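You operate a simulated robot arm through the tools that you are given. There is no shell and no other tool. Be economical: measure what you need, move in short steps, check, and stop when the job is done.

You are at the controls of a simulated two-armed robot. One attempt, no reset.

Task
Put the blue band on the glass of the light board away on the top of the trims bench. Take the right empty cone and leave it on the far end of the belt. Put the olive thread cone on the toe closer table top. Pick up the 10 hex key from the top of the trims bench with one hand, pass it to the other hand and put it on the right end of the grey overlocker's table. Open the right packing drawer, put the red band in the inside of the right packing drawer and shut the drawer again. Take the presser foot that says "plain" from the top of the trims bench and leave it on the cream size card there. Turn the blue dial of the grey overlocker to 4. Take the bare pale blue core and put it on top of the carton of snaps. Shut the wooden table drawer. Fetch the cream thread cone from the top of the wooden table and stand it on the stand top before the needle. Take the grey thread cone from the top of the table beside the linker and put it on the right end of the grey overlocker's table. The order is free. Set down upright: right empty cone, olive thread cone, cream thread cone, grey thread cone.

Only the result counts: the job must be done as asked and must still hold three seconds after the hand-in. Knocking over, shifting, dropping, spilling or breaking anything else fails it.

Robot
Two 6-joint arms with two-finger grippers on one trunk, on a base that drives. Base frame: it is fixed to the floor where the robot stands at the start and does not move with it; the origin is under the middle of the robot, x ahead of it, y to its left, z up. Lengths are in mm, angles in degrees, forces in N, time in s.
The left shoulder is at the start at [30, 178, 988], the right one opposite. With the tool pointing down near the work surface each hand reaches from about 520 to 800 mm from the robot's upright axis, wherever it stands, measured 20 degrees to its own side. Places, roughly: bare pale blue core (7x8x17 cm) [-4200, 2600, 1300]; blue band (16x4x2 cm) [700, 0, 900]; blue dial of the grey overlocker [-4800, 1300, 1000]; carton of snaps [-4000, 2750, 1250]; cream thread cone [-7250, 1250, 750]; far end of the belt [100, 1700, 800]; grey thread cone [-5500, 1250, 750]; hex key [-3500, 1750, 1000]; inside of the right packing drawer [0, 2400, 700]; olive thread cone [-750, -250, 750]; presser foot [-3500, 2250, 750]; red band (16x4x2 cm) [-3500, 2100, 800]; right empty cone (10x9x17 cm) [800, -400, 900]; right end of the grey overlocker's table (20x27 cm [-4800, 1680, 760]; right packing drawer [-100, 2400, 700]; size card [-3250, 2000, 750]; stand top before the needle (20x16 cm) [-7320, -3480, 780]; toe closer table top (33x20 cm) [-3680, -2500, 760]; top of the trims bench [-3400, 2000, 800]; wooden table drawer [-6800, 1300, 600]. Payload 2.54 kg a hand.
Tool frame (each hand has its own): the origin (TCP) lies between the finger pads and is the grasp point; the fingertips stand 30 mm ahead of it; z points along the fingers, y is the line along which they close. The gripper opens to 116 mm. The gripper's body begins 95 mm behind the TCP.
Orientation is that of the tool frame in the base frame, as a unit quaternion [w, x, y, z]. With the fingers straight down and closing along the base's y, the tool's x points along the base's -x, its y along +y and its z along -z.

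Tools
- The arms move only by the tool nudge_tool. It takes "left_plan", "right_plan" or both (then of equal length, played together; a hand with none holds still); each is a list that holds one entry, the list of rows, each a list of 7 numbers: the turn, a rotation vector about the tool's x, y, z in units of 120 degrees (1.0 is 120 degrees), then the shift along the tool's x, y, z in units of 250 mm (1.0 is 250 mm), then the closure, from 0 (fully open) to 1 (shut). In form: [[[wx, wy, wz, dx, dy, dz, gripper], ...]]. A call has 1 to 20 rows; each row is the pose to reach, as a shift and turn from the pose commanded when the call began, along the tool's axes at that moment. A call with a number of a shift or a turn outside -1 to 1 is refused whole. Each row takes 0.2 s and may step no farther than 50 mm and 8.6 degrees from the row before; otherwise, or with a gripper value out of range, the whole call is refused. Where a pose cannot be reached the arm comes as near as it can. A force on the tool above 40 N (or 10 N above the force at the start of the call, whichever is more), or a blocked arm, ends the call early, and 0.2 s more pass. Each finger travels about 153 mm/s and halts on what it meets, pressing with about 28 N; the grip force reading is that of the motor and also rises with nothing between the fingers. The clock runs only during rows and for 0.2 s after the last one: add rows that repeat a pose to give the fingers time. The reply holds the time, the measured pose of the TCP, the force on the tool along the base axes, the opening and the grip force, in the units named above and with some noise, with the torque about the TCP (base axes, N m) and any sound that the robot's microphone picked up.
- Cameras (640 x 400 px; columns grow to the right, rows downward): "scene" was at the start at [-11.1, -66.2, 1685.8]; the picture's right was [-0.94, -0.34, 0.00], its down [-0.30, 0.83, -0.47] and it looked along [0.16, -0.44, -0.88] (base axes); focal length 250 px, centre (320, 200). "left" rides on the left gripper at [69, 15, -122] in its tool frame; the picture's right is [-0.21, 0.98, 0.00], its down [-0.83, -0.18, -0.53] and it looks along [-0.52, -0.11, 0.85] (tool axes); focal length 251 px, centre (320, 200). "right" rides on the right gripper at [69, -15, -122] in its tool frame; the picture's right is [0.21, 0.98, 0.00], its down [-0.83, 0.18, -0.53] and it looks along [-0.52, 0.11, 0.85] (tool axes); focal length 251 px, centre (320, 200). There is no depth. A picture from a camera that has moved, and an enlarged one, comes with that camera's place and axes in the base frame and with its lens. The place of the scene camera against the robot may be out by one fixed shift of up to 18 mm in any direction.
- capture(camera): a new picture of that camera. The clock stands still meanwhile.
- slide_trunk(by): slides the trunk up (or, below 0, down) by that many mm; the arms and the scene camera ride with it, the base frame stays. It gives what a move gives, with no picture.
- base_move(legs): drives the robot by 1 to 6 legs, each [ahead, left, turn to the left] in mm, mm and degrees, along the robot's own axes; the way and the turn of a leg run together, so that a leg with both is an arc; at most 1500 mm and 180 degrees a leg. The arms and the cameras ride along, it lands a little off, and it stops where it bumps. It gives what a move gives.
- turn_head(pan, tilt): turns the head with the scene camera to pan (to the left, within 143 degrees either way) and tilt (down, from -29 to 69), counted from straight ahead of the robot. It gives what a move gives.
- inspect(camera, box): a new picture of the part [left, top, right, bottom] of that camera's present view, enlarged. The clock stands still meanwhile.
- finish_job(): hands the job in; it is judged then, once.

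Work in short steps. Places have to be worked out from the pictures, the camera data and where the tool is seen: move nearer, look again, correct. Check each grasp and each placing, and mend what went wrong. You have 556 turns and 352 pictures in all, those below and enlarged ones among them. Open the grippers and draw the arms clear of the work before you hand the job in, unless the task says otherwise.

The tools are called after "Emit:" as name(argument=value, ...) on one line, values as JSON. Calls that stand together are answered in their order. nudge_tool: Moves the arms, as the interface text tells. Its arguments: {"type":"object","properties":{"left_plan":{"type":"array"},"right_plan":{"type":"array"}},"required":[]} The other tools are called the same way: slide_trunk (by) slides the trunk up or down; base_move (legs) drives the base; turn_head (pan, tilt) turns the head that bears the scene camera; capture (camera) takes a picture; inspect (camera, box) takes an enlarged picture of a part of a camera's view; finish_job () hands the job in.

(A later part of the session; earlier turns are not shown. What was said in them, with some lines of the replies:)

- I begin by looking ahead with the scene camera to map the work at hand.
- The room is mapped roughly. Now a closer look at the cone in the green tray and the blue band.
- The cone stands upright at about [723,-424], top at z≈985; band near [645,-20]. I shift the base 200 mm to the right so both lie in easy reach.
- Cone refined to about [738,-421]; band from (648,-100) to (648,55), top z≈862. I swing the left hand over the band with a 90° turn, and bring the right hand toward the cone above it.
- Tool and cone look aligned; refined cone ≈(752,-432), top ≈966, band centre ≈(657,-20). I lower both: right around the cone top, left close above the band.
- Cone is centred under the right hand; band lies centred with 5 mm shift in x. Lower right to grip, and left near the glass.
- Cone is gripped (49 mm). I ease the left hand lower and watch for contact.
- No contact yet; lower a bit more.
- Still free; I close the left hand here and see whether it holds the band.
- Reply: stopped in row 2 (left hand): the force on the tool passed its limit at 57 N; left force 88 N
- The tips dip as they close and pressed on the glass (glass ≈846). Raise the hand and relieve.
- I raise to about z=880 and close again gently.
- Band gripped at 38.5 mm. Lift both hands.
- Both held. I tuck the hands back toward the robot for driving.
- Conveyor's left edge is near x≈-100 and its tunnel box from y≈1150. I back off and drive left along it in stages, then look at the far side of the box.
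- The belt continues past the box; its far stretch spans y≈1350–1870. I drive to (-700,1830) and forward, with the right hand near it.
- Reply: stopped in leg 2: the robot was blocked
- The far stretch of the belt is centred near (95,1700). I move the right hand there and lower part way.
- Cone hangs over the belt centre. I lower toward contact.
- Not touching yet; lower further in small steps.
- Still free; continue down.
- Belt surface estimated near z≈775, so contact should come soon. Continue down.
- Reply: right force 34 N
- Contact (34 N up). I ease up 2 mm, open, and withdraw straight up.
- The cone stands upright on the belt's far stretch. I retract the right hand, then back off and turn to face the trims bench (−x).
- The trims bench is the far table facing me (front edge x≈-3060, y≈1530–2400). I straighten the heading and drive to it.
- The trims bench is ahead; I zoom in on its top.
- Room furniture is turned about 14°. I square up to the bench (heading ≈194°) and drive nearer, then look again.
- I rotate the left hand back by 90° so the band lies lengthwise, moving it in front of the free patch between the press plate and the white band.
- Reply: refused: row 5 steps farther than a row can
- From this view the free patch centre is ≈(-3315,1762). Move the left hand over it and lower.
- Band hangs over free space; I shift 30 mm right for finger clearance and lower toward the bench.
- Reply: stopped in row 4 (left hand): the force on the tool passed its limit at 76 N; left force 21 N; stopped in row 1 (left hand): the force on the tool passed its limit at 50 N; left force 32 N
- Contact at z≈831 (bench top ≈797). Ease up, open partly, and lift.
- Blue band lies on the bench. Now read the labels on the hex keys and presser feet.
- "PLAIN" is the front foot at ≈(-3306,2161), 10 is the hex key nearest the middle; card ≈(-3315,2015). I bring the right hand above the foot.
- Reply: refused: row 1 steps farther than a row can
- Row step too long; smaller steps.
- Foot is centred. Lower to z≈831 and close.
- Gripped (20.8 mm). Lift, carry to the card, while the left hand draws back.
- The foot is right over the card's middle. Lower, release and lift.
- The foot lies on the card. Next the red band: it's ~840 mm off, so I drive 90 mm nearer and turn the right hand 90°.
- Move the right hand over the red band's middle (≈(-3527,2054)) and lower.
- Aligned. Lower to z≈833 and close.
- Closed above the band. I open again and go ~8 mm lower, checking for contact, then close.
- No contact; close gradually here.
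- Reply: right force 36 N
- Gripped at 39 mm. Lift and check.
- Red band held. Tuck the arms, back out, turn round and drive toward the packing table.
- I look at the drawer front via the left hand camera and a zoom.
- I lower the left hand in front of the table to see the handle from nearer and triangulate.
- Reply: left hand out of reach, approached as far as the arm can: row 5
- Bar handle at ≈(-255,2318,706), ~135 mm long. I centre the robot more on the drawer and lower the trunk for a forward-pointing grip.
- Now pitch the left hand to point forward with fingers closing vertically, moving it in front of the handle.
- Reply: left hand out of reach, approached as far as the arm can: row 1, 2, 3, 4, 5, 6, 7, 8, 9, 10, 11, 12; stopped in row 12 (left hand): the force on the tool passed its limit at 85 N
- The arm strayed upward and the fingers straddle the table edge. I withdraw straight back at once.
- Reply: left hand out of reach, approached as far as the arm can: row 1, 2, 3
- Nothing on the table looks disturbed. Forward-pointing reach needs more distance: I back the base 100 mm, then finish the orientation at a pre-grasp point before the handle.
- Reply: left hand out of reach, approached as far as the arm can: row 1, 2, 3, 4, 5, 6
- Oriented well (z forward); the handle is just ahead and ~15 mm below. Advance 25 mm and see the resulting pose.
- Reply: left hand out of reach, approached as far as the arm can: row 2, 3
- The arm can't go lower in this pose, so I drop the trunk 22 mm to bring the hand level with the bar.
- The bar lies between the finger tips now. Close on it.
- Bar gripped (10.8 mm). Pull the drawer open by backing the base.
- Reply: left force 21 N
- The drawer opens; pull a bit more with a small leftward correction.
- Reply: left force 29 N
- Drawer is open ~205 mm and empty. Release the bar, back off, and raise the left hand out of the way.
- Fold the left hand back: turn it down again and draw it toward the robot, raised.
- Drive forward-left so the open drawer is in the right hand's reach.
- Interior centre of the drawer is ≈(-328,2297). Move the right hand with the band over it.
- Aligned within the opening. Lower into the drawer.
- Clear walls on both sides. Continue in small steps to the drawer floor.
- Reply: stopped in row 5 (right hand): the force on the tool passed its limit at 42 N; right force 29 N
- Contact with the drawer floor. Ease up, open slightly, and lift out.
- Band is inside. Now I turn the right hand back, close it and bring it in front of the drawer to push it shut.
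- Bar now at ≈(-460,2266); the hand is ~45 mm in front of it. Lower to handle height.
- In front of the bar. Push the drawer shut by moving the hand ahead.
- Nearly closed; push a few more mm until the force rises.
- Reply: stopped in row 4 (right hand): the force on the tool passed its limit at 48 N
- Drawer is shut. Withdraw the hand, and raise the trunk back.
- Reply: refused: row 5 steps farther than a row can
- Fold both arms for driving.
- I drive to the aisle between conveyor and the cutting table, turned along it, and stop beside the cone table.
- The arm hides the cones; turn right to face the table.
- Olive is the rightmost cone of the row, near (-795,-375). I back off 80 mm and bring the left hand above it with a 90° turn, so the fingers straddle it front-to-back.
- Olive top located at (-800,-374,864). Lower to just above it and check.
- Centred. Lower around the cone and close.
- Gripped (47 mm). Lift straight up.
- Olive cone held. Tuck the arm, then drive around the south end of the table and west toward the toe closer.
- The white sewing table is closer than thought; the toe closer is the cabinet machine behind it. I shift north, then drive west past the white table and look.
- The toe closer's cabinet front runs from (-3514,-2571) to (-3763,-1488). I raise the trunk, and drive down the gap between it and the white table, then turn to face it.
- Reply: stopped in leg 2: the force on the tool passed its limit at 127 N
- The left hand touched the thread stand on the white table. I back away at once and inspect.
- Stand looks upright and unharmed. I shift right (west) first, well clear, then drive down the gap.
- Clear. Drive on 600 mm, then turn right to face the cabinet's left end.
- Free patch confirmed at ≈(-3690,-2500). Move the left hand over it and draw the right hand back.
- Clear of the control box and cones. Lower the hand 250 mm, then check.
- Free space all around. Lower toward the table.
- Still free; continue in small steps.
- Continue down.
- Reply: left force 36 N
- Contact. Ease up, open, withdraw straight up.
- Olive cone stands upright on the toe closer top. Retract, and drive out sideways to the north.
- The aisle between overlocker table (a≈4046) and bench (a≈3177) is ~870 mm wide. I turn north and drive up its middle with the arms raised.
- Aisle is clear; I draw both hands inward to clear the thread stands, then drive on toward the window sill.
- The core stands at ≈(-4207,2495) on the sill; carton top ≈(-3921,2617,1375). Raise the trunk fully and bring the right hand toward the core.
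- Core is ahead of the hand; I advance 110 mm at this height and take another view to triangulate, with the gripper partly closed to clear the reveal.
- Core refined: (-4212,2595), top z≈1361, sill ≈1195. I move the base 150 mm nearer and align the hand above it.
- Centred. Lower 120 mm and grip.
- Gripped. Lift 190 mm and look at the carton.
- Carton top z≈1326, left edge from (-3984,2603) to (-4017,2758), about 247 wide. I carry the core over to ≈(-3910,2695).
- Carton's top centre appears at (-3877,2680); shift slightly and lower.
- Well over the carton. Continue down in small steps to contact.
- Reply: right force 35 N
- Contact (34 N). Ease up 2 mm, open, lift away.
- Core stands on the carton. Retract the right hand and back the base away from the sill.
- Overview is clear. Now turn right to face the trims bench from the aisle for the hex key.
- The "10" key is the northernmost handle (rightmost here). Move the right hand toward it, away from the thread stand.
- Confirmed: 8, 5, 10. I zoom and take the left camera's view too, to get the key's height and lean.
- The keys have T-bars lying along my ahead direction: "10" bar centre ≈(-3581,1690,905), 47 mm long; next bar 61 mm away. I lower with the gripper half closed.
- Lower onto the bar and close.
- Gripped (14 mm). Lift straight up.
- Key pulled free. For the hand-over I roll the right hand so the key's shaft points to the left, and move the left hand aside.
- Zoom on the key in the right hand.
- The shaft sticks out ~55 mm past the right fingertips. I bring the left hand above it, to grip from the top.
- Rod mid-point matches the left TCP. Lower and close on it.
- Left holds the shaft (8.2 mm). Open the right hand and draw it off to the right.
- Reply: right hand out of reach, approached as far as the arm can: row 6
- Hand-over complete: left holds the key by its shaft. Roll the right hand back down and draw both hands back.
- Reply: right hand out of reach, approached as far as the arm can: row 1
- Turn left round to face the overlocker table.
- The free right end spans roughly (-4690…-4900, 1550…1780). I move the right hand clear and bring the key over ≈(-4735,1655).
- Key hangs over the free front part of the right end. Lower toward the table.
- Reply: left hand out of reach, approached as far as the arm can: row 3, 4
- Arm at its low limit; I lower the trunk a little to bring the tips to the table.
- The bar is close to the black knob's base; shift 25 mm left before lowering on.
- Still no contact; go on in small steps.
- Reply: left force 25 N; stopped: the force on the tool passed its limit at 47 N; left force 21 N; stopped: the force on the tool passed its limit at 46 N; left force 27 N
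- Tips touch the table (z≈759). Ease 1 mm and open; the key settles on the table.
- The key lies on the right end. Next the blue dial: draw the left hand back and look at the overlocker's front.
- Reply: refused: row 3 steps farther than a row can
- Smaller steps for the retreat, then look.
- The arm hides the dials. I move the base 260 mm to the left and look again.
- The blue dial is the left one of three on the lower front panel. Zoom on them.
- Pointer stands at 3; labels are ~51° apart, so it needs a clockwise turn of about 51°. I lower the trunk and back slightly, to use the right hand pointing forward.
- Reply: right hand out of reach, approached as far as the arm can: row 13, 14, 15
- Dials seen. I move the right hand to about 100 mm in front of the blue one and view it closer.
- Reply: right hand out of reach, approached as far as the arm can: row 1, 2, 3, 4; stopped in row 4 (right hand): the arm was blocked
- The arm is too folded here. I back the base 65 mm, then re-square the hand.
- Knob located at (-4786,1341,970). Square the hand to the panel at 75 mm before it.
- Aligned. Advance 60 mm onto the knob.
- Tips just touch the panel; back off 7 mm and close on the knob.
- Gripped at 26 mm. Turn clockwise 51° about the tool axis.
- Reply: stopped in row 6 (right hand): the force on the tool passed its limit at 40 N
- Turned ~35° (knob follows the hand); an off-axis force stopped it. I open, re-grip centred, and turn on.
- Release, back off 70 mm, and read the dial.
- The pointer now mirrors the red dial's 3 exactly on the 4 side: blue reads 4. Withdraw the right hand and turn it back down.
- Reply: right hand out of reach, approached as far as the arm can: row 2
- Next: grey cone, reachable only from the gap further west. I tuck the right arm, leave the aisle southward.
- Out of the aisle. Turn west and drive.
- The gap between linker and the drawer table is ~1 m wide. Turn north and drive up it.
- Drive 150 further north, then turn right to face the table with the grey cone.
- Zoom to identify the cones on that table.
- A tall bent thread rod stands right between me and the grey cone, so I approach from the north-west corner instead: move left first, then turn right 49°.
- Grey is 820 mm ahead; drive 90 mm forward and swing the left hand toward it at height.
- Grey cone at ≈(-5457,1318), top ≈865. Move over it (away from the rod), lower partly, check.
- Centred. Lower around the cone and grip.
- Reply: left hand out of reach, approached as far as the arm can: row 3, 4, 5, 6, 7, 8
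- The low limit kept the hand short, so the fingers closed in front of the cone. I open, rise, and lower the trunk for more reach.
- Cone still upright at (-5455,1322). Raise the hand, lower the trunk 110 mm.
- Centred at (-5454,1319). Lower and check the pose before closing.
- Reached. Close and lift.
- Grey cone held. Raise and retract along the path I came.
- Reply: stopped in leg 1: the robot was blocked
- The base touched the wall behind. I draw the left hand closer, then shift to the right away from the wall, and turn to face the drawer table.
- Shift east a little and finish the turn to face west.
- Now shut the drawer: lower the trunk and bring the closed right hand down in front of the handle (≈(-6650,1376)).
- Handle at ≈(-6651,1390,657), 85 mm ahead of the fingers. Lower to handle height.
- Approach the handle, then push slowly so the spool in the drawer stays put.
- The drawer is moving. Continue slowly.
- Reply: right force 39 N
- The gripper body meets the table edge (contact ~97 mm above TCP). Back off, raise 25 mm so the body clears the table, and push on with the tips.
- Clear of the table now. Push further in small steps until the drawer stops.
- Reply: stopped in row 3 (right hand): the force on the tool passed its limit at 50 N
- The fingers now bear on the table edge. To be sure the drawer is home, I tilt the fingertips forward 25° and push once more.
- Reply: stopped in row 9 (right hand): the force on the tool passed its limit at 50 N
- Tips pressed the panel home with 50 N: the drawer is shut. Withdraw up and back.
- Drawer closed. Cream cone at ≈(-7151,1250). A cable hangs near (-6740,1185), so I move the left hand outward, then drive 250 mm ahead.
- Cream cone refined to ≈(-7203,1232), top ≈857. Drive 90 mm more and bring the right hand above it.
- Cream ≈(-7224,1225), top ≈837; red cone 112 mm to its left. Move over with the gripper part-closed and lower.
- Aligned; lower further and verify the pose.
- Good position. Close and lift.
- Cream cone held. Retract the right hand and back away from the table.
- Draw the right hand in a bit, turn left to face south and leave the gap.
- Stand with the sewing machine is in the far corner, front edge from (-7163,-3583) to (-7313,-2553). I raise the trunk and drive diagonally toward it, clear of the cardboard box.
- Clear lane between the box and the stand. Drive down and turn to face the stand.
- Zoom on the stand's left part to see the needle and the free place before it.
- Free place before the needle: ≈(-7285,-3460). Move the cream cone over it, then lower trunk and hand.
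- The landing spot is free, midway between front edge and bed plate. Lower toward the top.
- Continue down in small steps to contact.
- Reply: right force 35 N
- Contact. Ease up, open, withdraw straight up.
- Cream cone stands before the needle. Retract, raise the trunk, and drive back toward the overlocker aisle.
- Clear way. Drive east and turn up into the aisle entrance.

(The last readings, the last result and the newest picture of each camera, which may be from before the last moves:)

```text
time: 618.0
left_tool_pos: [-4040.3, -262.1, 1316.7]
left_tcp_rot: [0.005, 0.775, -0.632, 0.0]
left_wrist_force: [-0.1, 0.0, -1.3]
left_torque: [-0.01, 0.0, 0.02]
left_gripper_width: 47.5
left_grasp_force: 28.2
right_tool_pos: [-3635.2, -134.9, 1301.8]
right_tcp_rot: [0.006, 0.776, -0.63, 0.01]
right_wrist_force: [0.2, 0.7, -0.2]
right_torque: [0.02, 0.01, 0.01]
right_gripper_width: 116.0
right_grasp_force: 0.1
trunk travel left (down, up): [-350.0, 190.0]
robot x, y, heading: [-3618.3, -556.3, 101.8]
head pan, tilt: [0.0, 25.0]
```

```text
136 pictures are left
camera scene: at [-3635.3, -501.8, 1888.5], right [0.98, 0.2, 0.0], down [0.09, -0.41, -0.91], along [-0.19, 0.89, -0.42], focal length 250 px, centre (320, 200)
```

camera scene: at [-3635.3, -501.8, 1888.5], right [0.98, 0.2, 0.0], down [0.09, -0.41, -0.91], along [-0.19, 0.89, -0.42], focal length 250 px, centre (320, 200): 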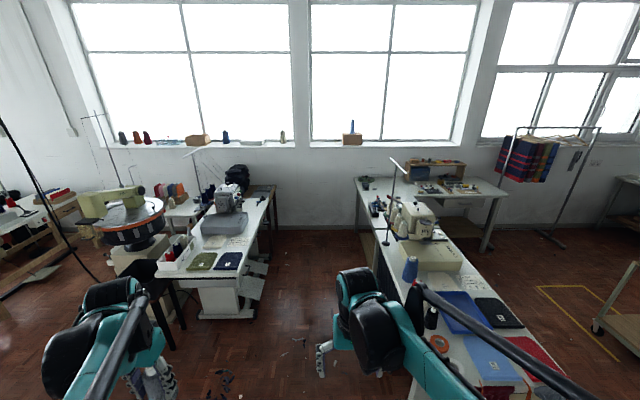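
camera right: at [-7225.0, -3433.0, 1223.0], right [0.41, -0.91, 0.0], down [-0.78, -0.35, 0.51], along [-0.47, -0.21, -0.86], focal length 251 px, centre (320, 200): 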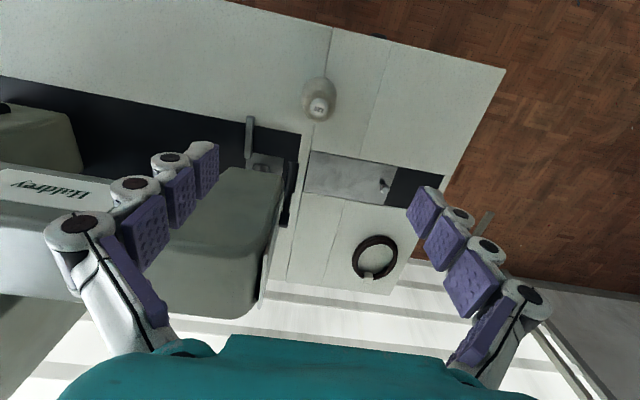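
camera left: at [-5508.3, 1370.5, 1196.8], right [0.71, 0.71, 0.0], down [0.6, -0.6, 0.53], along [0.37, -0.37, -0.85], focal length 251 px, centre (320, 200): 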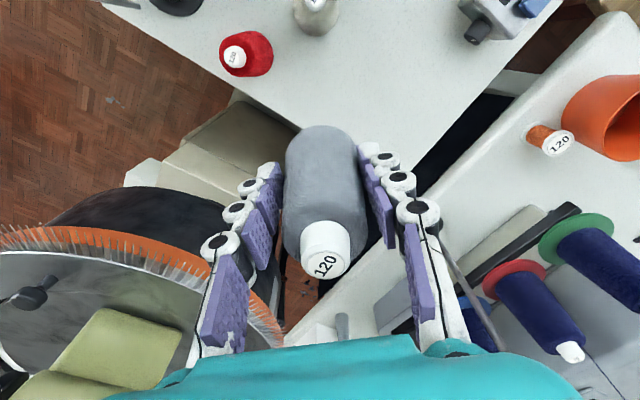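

Draw the left hand inward, then drive up the aisle and turn to face the overlocker table's right end.

Emit:
nudge_tool(left_plan=[[[0, 0, 0, 0, -0.16, 0, 1], [0, 0, 0, 0, -0.32, 0, 1], [0, 0, 0, 0, -0.48, 0, 1], [0, 0, 0, 0, -0.64, 0, 1], [0, 0, 0, 0, -0.8, 0, 1]]], right_plan=[[[0, 0, 0, 0.05, -0.05, 0, 0], [0, 0, 0, 0.1, -0.1, 0, 0], [0, 0, 0, 0.1, -0.2, 0, 0], [0, 0, 0, 0.1, -0.25, 0, 0], [0, 0, 0, 0.1, -0.25, 0, 0]]])

Emit:
base_move(legs=[[0, 0, 1.7], [1250, 0, 0], [1250, 0, 0]])

```text
time: 619.2
left_tool_pos: [-3844.1, -222.1, 1315.8]
left_tcp_rot: [0.005, 0.776, -0.631, 0.0]
left_wrist_force: [-0.3, 0.1, -1.5]
left_torque: [-0.04, -0.01, 0.01]
left_gripper_width: 47.6
left_grasp_force: 27.9
right_tool_pos: [-3568.7, -146.1, 1302.3]
right_tcp_rot: [0.007, 0.777, -0.63, 0.009]
right_wrist_force: [0.8, -1.5, -0.2]
right_torque: [0.02, -0.02, 0.01]
right_gripper_width: 116.0
right_grasp_force: 0.2
trunk travel left (down, up): [-350.0, 190.0]
robot x, y, heading: [-3621.6, -554.4, 101.7]
head pan, tilt: [0.0, 25.0]
```

```text
time: 631.7
left_tool_pos: [-4427.6, 2202.0, 1316.1]
left_tcp_rot: [0.005, 0.779, -0.627, 0.001]
left_wrist_force: [0.5, 0.4, -0.5]
left_torque: [-0.04, 0.03, -0.02]
left_gripper_width: 47.8
left_grasp_force: 27.9
right_tool_pos: [-4152.6, 2281.9, 1303.0]
right_tcp_rot: [0.005, 0.782, -0.624, 0.01]
right_wrist_force: [0.3, -0.2, 0.6]
right_torque: [-0.05, 0.03, 0.01]
right_gripper_width: 116.2
right_grasp_force: 0.1
trunk travel left (down, up): [-350.0, 190.0]
robot x, y, heading: [-4198.5, 1869.9, 102.6]
head pan, tilt: [0.0, 25.0]
```

In place beside the table end. Turn left to face it.

Emit:
base_move(legs=[[0, 0, 90.5]])

Emit:
turn_head(pan=5, tilt=55)

Emit:
capture(camera="scene")

Emit:
capture(camera="left")

```text
time: 635.9
left_tool_pos: [-4534.5, 1646.5, 1314.4]
left_tcp_rot: [0.002, 0.995, 0.097, 0.003]
left_wrist_force: [-0.4, 0.3, -0.8]
left_torque: [0.0, 0.0, -0.02]
left_gripper_width: 47.7
left_grasp_force: 27.5
right_tool_pos: [-4607.2, 1923.5, 1303.7]
right_tcp_rot: [-0.003, 0.995, 0.1, 0.011]
right_wrist_force: [0.3, -0.7, 0.0]
right_torque: [0.0, -0.01, 0.02]
right_gripper_width: 116.0
right_grasp_force: 0.1
trunk travel left (down, up): [-350.0, 190.0]
robot x, y, heading: [-4197.4, 1871.3, -168.8]
head pan, tilt: [0.0, 25.0]
```

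```text
time: 636.9
left_tool_pos: [-4532.9, 1647.8, 1315.2]
left_tcp_rot: [0.003, 0.995, 0.098, 0.004]
left_wrist_force: [0.1, 0.3, -0.9]
left_torque: [0.0, 0.0, 0.03]
left_gripper_width: 47.4
left_grasp_force: 27.2
right_tool_pos: [-4607.5, 1923.1, 1302.2]
right_tcp_rot: [-0.003, 0.995, 0.1, 0.011]
right_wrist_force: [0.4, 0.1, -0.1]
right_torque: [0.02, -0.01, -0.03]
right_gripper_width: 116.1
right_grasp_force: 0.0
trunk travel left (down, up): [-350.0, 190.0]
robot x, y, heading: [-4198.2, 1871.3, -168.6]
head pan, tilt: [5.0, 55.0]
```

```text
135 pictures are left
camera scene: at [-4240.7, 1850.2, 1844.5], right [-0.28, 0.96, 0.0], down [0.79, 0.23, -0.57], along [-0.55, -0.16, -0.82], focal length 250 px, centre (320, 200)
```

scene: 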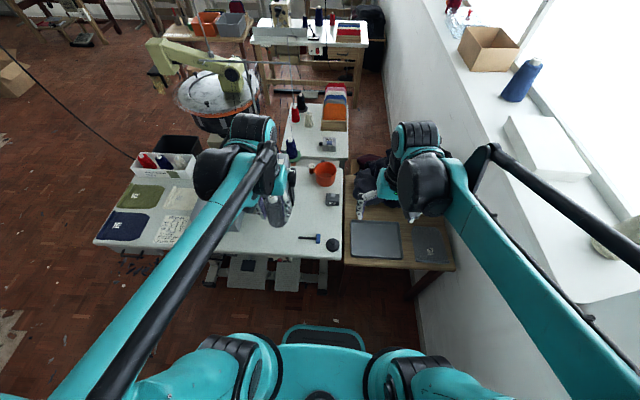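

```text
134 pictures are left
camera left: at [-4464.8, 1647.1, 1437.0], right [-0.02, -1.0, 0.0], down [-0.85, 0.02, 0.53], along [-0.53, 0.01, -0.85], focal length 251 px, centre (320, 200)
```

left: 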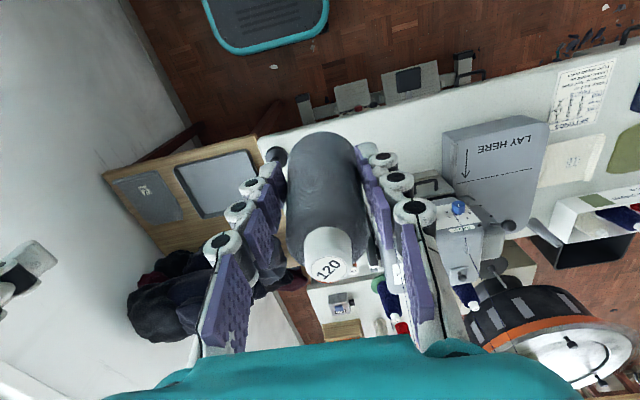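

Target for the grey cone ≈(-4840,1685). Move over it at height, then look.

Emit:
nudge_tool(left_plan=[[[0, 0, 0, -0.15, -0.05, 0, 1], [0, 0, 0, -0.3, -0.1, 0, 1], [0, 0, 0, -0.45, -0.15, 0, 1], [0, 0, 0, -0.6, -0.2, 0, 1], [0, 0, 0, -0.75, -0.26, 0, 1], [0, 0, 0, -0.9, -0.32, 0, 1], [0, 0, 0, -1.0, -0.388, 0, 1]]])

Emit:
nudge_tool(left_plan=[[[0, 0, 0, -0.1, 0, 0, 1], [0, 0, 0, -0.176, 0, 0, 1], [0, 0, 0, -0.176, 0, 0.18, 1], [0, 0, 0, -0.176, 0, 0.36, 1], [0, 0, 0, -0.176, 0, 0.54, 1], [0, 0, 0, -0.176, 0, 0.7, 1]]])

Emit:
capture(camera="left")

Emit:
inspect(camera="scene", box=[200, 130, 400, 280])

```text
time: 638.5
left_tool_pos: [-4800.0, 1693.2, 1313.0]
left_tcp_rot: [0.003, 0.995, 0.098, 0.005]
left_wrist_force: [-0.3, 0.7, -2.2]
left_torque: [-0.02, -0.01, 0.04]
left_gripper_width: 47.5
left_grasp_force: 28.4
right_tool_pos: [-4609.0, 1923.7, 1302.0]
right_tcp_rot: [-0.002, 0.995, 0.101, 0.013]
right_wrist_force: [-1.2, -0.4, 0.5]
right_torque: [-0.03, -0.02, 0.05]
right_gripper_width: 116.0
right_grasp_force: 0.1
trunk travel left (down, up): [-350.0, 190.0]
robot x, y, heading: [-4196.4, 1872.6, -168.7]
head pan, tilt: [5.0, 55.0]
```

```text
time: 639.9
left_tool_pos: [-4839.5, 1685.5, 1136.5]
left_tcp_rot: [0.004, 0.995, 0.098, 0.005]
left_wrist_force: [0.0, -0.2, -1.3]
left_torque: [0.01, -0.04, -0.04]
left_gripper_width: 47.4
left_grasp_force: 28.2
right_tool_pos: [-4607.8, 1922.2, 1303.0]
right_tcp_rot: [-0.002, 0.995, 0.1, 0.011]
right_wrist_force: [0.2, -0.1, 0.9]
right_torque: [0.01, -0.01, -0.02]
right_gripper_width: 116.2
right_grasp_force: 0.1
trunk travel left (down, up): [-350.0, 190.0]
robot x, y, heading: [-4196.2, 1868.0, -168.6]
head pan, tilt: [5.0, 55.0]
```

```text
133 pictures are left
camera left: at [-4770.8, 1685.2, 1258.8], right [-0.02, -1.0, 0.0], down [-0.85, 0.02, 0.53], along [-0.53, 0.01, -0.85], focal length 251 px, centre (320, 200)
```

left: 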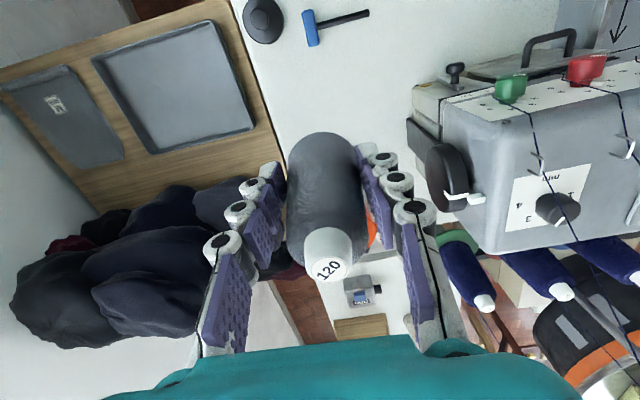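

```text
2.67 times, centred on (300, 205) of scene
camera zoom: at [-4242.3, 1850.0, 1844.4], right [-0.28, 0.96, 0.0], down [0.79, 0.23, -0.57], along [-0.55, -0.16, -0.82], focal length 666 px, centre (373, 187)
```

zoom: 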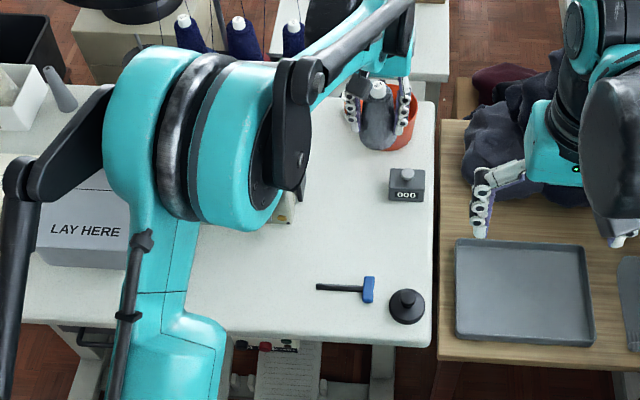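

Landing spot is free (between key and counter box). Lower the trunk, then the hand.

Emit:
slide_trunk(by=-140)

Emit:
nudge_tool(left_plan=[[[0, 0, 0, 0, 0, 0.15, 1], [0, 0, 0, 0, 0, 0.3, 1], [0, 0, 0, 0, 0, 0.44, 1], [0, 0, 0, 0, 0, 0.54, 1], [0, 0, 0, 0, 0, 0.54, 1]]])

Emit:
nudge_tool(left_plan=[[[0, 0, 0, 0, 0, 0.016, 1], [0, 0, 0, 0, 0, 0.032, 1], [0, 0, 0, 0, 0, 0.048, 1], [0, 0, 0, 0, 0, 0.048, 1]]])

Emit:
capture(camera="left")

```text
time: 641.5
left_tool_pos: [-4838.1, 1684.7, 998.6]
left_tcp_rot: [0.003, 0.995, 0.097, 0.004]
left_wrist_force: [0.7, 0.8, -0.4]
left_torque: [-0.03, 0.0, 0.01]
left_gripper_width: 47.5
left_grasp_force: 28.3
right_tool_pos: [-4607.4, 1923.1, 1164.2]
right_tcp_rot: [-0.003, 0.995, 0.101, 0.01]
right_wrist_force: [0.7, -0.2, -1.2]
right_torque: [-0.02, 0.03, 0.01]
right_gripper_width: 116.0
right_grasp_force: 0.0
trunk travel left (down, up): [-210.0, 330.0]
robot x, y, heading: [-4201.6, 1870.6, -168.5]
head pan, tilt: [5.0, 55.0]
```

```text
time: 642.7
left_tool_pos: [-4837.1, 1684.8, 861.9]
left_tcp_rot: [0.004, 0.995, 0.097, 0.003]
left_wrist_force: [0.6, 0.2, -0.3]
left_torque: [0.03, -0.02, 0.01]
left_gripper_width: 47.8
left_grasp_force: 28.1
right_tool_pos: [-4606.7, 1923.0, 1164.5]
right_tcp_rot: [-0.002, 0.995, 0.1, 0.011]
right_wrist_force: [-0.3, 0.3, 0.4]
right_torque: [0.0, 0.0, 0.02]
right_gripper_width: 116.0
right_grasp_force: 0.1
trunk travel left (down, up): [-210.0, 330.0]
robot x, y, heading: [-4198.9, 1871.2, -168.6]
head pan, tilt: [5.0, 55.0]
```

```text
time: 643.7
left_tool_pos: [-4837.7, 1685.1, 850.8]
left_tcp_rot: [0.003, 0.995, 0.097, 0.003]
left_wrist_force: [-0.1, 1.2, -1.2]
left_torque: [-0.02, -0.01, -0.05]
left_gripper_width: 47.4
left_grasp_force: 27.9
right_tool_pos: [-4606.6, 1921.7, 1163.7]
right_tcp_rot: [-0.003, 0.995, 0.1, 0.012]
right_wrist_force: [-0.1, 0.3, -0.3]
right_torque: [0.0, -0.04, -0.02]
right_gripper_width: 116.2
right_grasp_force: 0.0
trunk travel left (down, up): [-210.0, 330.0]
robot x, y, heading: [-4196.9, 1872.4, -168.6]
head pan, tilt: [5.0, 55.0]
```

```text
131 pictures are left
camera left: at [-4769.2, 1685.0, 972.4], right [-0.02, -1.0, 0.0], down [-0.85, 0.02, 0.53], along [-0.53, 0.01, -0.85], focal length 251 px, centre (320, 200)
```

left: 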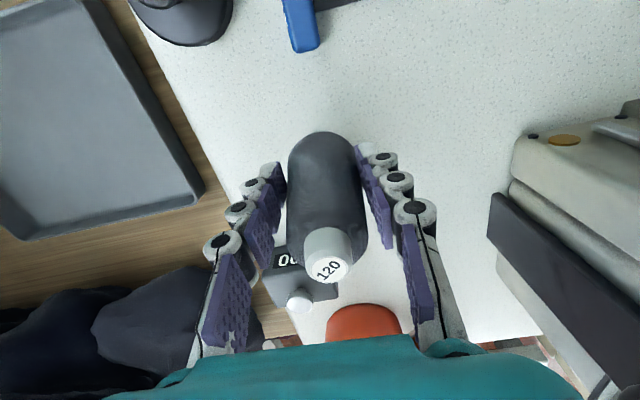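

Continue down to contact.

Emit:
nudge_tool(left_plan=[[[0, 0, 0, 0, 0, 0.016, 1], [0, 0, 0, 0, 0, 0.032, 1], [0, 0, 0, 0, 0, 0.048, 1], [0, 0, 0, 0, 0, 0.064, 1], [0, 0, 0, 0, 0, 0.08, 1], [0, 0, 0, 0, 0, 0.08, 1]]])

```text
time: 645.1
left_tool_pos: [-4836.8, 1685.1, 830.1]
left_tcp_rot: [0.003, 0.995, 0.098, 0.004]
left_wrist_force: [-0.1, -0.6, -1.2]
left_torque: [-0.02, -0.02, 0.01]
left_gripper_width: 47.8
left_grasp_force: 27.6
right_tool_pos: [-4607.2, 1922.6, 1162.9]
right_tcp_rot: [-0.003, 0.995, 0.1, 0.011]
right_wrist_force: [0.3, -0.4, 0.5]
right_torque: [-0.02, 0.0, 0.02]
right_gripper_width: 116.1
right_grasp_force: 0.0
trunk travel left (down, up): [-210.0, 330.0]
robot x, y, heading: [-4198.9, 1875.9, -168.4]
head pan, tilt: [5.0, 55.0]
```

Emit:
nudge_tool(left_plan=[[[0, 0, 0, 0, 0, 0.012, 1], [0, 0, 0, 0, 0, 0.024, 1], [0, 0, 0, 0, 0, 0.036, 1], [0, 0, 0, 0, 0, 0.048, 1], [0, 0, 0, 0, 0, 0.048, 1]]])

```text
time: 646.3
left_tool_pos: [-4835.9, 1685.6, 822.0]
left_tcp_rot: [0.004, 0.995, 0.097, 0.003]
left_wrist_force: [1.0, 0.0, 36.5]
left_torque: [-0.03, 0.21, -0.02]
left_gripper_width: 48.7
left_grasp_force: 28.2
right_tool_pos: [-4604.9, 1924.3, 1165.7]
right_tcp_rot: [-0.002, 0.995, 0.1, 0.01]
right_wrist_force: [-0.9, 0.6, -0.2]
right_torque: [-0.01, 0.02, -0.02]
right_gripper_width: 116.3
right_grasp_force: 0.1
trunk travel left (down, up): [-210.0, 330.0]
robot x, y, heading: [-4196.8, 1871.2, -168.8]
head pan, tilt: [5.0, 55.0]
```

Contact. Ease up, open, withdraw upward.

Emit:
nudge_tool(left_plan=[[[0, 0, 0, 0, 0, -0.01, 1], [0, 0, 0, 0, 0, -0.01, 1], [0, 0, 0, 0, 0, -0.01, 0.6], [0, 0, 0, 0, 0, -0.01, 0.2], [0, 0, 0, 0, 0, -0.01, 0.1], [0, 0, 0, 0, 0, -0.08, 0.1], [0, 0, 0, 0, 0, -0.24, 0.1], [0, 0, 0, 0, 0, -0.42, 0.1], [0, 0, 0, 0, 0, -0.6, 0.1], [0, 0, 0, 0, 0, -0.8, 0.1], [0, 0, 0, 0, 0, -1.0, 0]]])

Emit:
nudge_tool(left_plan=[[[0, 0, 0, 0.15, 0, -0.08, 0], [0, 0, 0, 0.32, 0, -0.14, 0], [0, 0, 0, 0.5, 0.05, -0.2, 0], [0, 0, 0, 0.68, 0.1, -0.24, 0], [0, 0, 0, 0.86, 0.15, -0.26, 0], [0, 0, 0, 1.0, 0.2, -0.26, 0]]])

Emit:
capture(camera="left")

Emit:
inspect(camera="scene", box=[200, 130, 400, 280])

```text
time: 648.7
left_tool_pos: [-4835.0, 1685.1, 1070.5]
left_tcp_rot: [0.002, 0.995, 0.098, 0.004]
left_wrist_force: [-0.5, 0.3, 0.4]
left_torque: [0.01, 0.01, -0.01]
left_gripper_width: 115.9
left_grasp_force: 0.0
right_tool_pos: [-4607.0, 1924.1, 1163.4]
right_tcp_rot: [-0.003, 0.995, 0.1, 0.011]
right_wrist_force: [0.5, -0.9, -0.1]
right_torque: [0.01, 0.02, -0.01]
right_gripper_width: 115.9
right_grasp_force: 0.1
trunk travel left (down, up): [-210.0, 330.0]
robot x, y, heading: [-4197.7, 1870.6, -168.6]
head pan, tilt: [5.0, 55.0]
```

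```text
time: 650.1
left_tool_pos: [-4582.6, 1685.9, 1137.1]
left_tcp_rot: [0.002, 0.995, 0.098, 0.003]
left_wrist_force: [0.3, 0.5, -0.1]
left_torque: [-0.03, 0.03, -0.02]
left_gripper_width: 116.2
left_grasp_force: 0.1
right_tool_pos: [-4605.7, 1923.3, 1163.5]
right_tcp_rot: [-0.003, 0.995, 0.1, 0.011]
right_wrist_force: [-0.2, 0.2, 0.3]
right_torque: [-0.01, 0.07, -0.02]
right_gripper_width: 116.1
right_grasp_force: 0.1
trunk travel left (down, up): [-210.0, 330.0]
robot x, y, heading: [-4196.1, 1872.3, -168.5]
head pan, tilt: [5.0, 55.0]
```

```text
130 pictures are left
camera left: at [-4513.3, 1685.0, 1259.7], right [-0.02, -1.0, 0.0], down [-0.85, 0.02, 0.53], along [-0.53, 0.01, -0.85], focal length 251 px, centre (320, 200)
```

left: 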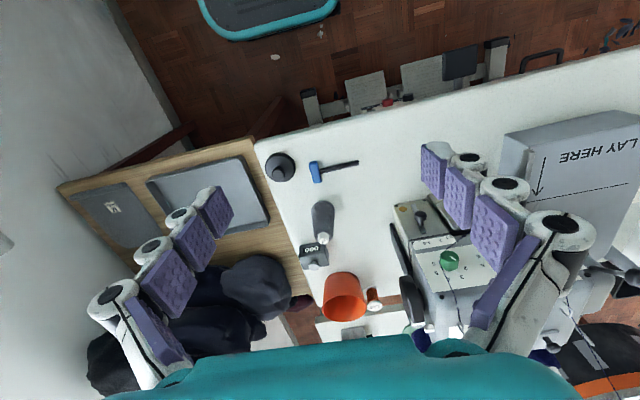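

```text
2.67 times, centred on (300, 205) of scene
camera zoom: at [-4238.7, 1850.1, 1704.5], right [-0.28, 0.96, 0.0], down [0.79, 0.23, -0.57], along [-0.55, -0.16, -0.82], focal length 666 px, centre (373, 187)
```

zoom: 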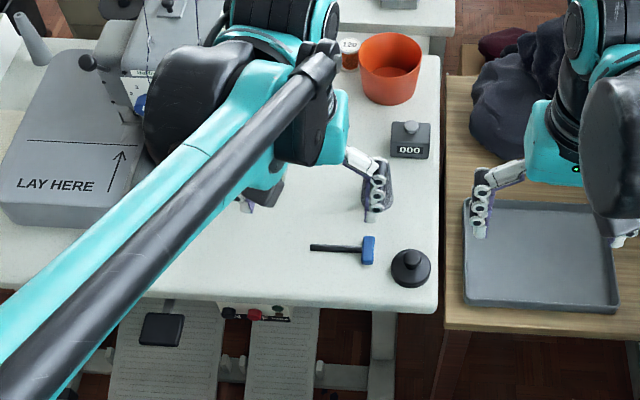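

The grey cone stands upright beside the key. All parts are done; I back off so both open hands are clear of the work and take a last look at the dial.

Emit:
base_move(legs=[[-80, 0, 0]])

Emit:
turn_head(pan=28, tilt=38)

Emit:
capture(camera="scene")

```text
time: 651.2
left_tool_pos: [-4502.4, 1700.6, 1138.3]
left_tcp_rot: [0.003, 0.995, 0.098, 0.003]
left_wrist_force: [0.4, 0.2, 0.0]
left_torque: [0.01, 0.04, 0.01]
left_gripper_width: 115.8
left_grasp_force: 0.1
right_tool_pos: [-4525.7, 1939.4, 1164.5]
right_tcp_rot: [-0.003, 0.995, 0.101, 0.011]
right_wrist_force: [0.5, 1.2, 0.6]
right_torque: [-0.02, 0.05, 0.0]
right_gripper_width: 116.0
right_grasp_force: 0.0
trunk travel left (down, up): [-210.0, 330.0]
robot x, y, heading: [-4115.1, 1888.6, -168.5]
head pan, tilt: [5.0, 55.0]
```

```text
time: 652.1
left_tool_pos: [-4504.5, 1701.1, 1136.9]
left_tcp_rot: [0.003, 0.995, 0.099, 0.005]
left_wrist_force: [0.8, -0.5, 0.5]
left_torque: [0.0, -0.05, 0.02]
left_gripper_width: 115.9
left_grasp_force: 0.1
right_tool_pos: [-4527.0, 1938.3, 1163.1]
right_tcp_rot: [-0.003, 0.995, 0.101, 0.012]
right_wrist_force: [0.2, -0.2, 0.6]
right_torque: [-0.03, -0.02, -0.02]
right_gripper_width: 115.9
right_grasp_force: 0.1
trunk travel left (down, up): [-210.0, 330.0]
robot x, y, heading: [-4120.5, 1884.9, -168.5]
head pan, tilt: [28.0, 38.0]
```

```text
128 pictures are left
camera scene: at [-4158.1, 1832.1, 1728.1], right [-0.64, 0.77, 0.0], down [0.48, 0.39, -0.79], along [-0.61, -0.5, -0.62], focal length 250 px, centre (320, 200)
```

scene: 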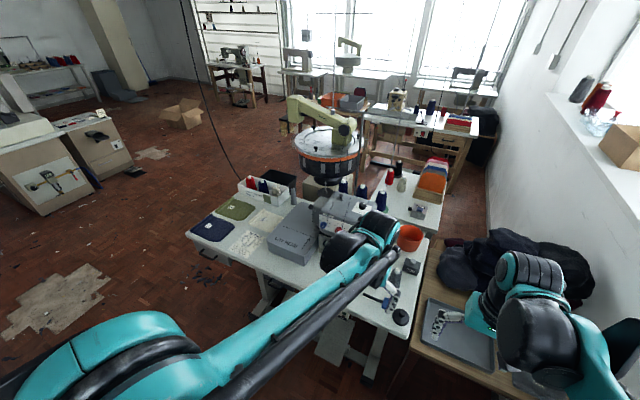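

The arm hides the dials; I slide south along the aisle to read the blue dial squarely once more.

Emit:
base_move(legs=[[0, 560, -2]])

Emit:
turn_head(pan=0, tilt=40)

Emit:
capture(camera="scene")

```text
time: 655.3
left_tool_pos: [-4409.8, 1171.3, 1137.2]
left_tcp_rot: [0.002, 0.997, 0.08, 0.004]
left_wrist_force: [-0.1, 0.2, -0.4]
left_torque: [0.05, -0.01, 0.01]
left_gripper_width: 116.1
left_grasp_force: 0.1
right_tool_pos: [-4424.4, 1409.5, 1163.0]
right_tcp_rot: [-0.002, 0.996, 0.083, 0.011]
right_wrist_force: [-0.8, 0.1, 0.0]
right_torque: [0.05, -0.01, 0.01]
right_gripper_width: 115.8
right_grasp_force: 0.0
trunk travel left (down, up): [-210.0, 330.0]
robot x, y, heading: [-4015.8, 1343.8, -170.7]
head pan, tilt: [28.0, 38.0]
```

```text
time: 656.2
left_tool_pos: [-4410.1, 1171.0, 1138.0]
left_tcp_rot: [0.003, 0.997, 0.08, 0.005]
left_wrist_force: [0.5, -0.6, -0.8]
left_torque: [-0.02, 0.02, 0.01]
left_gripper_width: 116.3
left_grasp_force: 0.0
right_tool_pos: [-4425.8, 1409.5, 1163.7]
right_tcp_rot: [-0.003, 0.997, 0.082, 0.011]
right_wrist_force: [-1.0, 0.4, -0.9]
right_torque: [0.01, -0.02, 0.0]
right_gripper_width: 115.8
right_grasp_force: 0.2
trunk travel left (down, up): [-210.0, 330.0]
robot x, y, heading: [-4017.5, 1344.7, -170.7]
head pan, tilt: [0.0, 40.0]
```

```text
127 pictures are left
camera scene: at [-4074.8, 1327.6, 1725.2], right [-0.16, 0.99, 0.0], down [0.63, 0.11, -0.77], along [-0.76, -0.13, -0.64], focal length 250 px, centre (320, 200)
```

scene: 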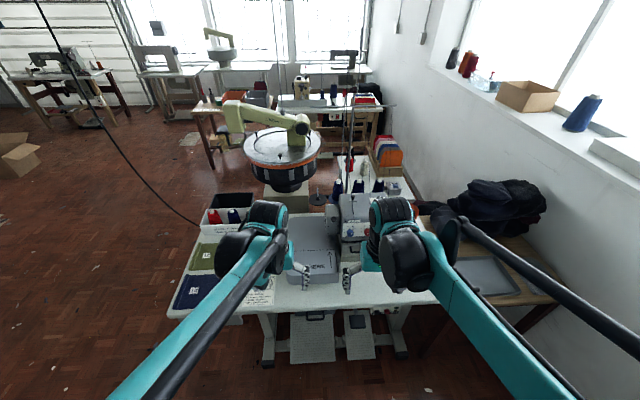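

Emit:
inspect(camera="scene", box=[325, 195, 405, 250])

```text
7.27 times, centred on (365, 222) of scene
camera zoom: at [-4074.8, 1327.6, 1725.2], right [-0.16, 0.99, 0.0], down [0.63, 0.11, -0.77], along [-0.76, -0.13, -0.64], focal length 1817 px, centre (-7, 36)
```

zoom: 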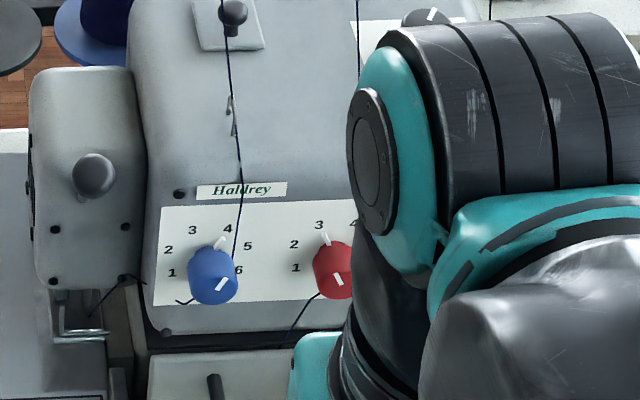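

The blue pointer aims at 4; everything is placed, and both hands are open and clear. Hand in.

Emit:
finish_job()

```text
The job is handed in.
```

All eleven tasks are done and the job is handed in. Every placement was checked in the pictures. The blue dial reads 4, and both drawers were pushed shut until they stopped.

Four contacts happened along the way, none of which visibly shifted anything:
- The left gripper touched the front edge of the packing table.
- The left hand touched the thread stand on the white sewing table.
- The base bumped twice: once beside the belt, and once against the wall near the grey cone's table.
- The hex key dropped about 18 mm when released onto the overlocker table.
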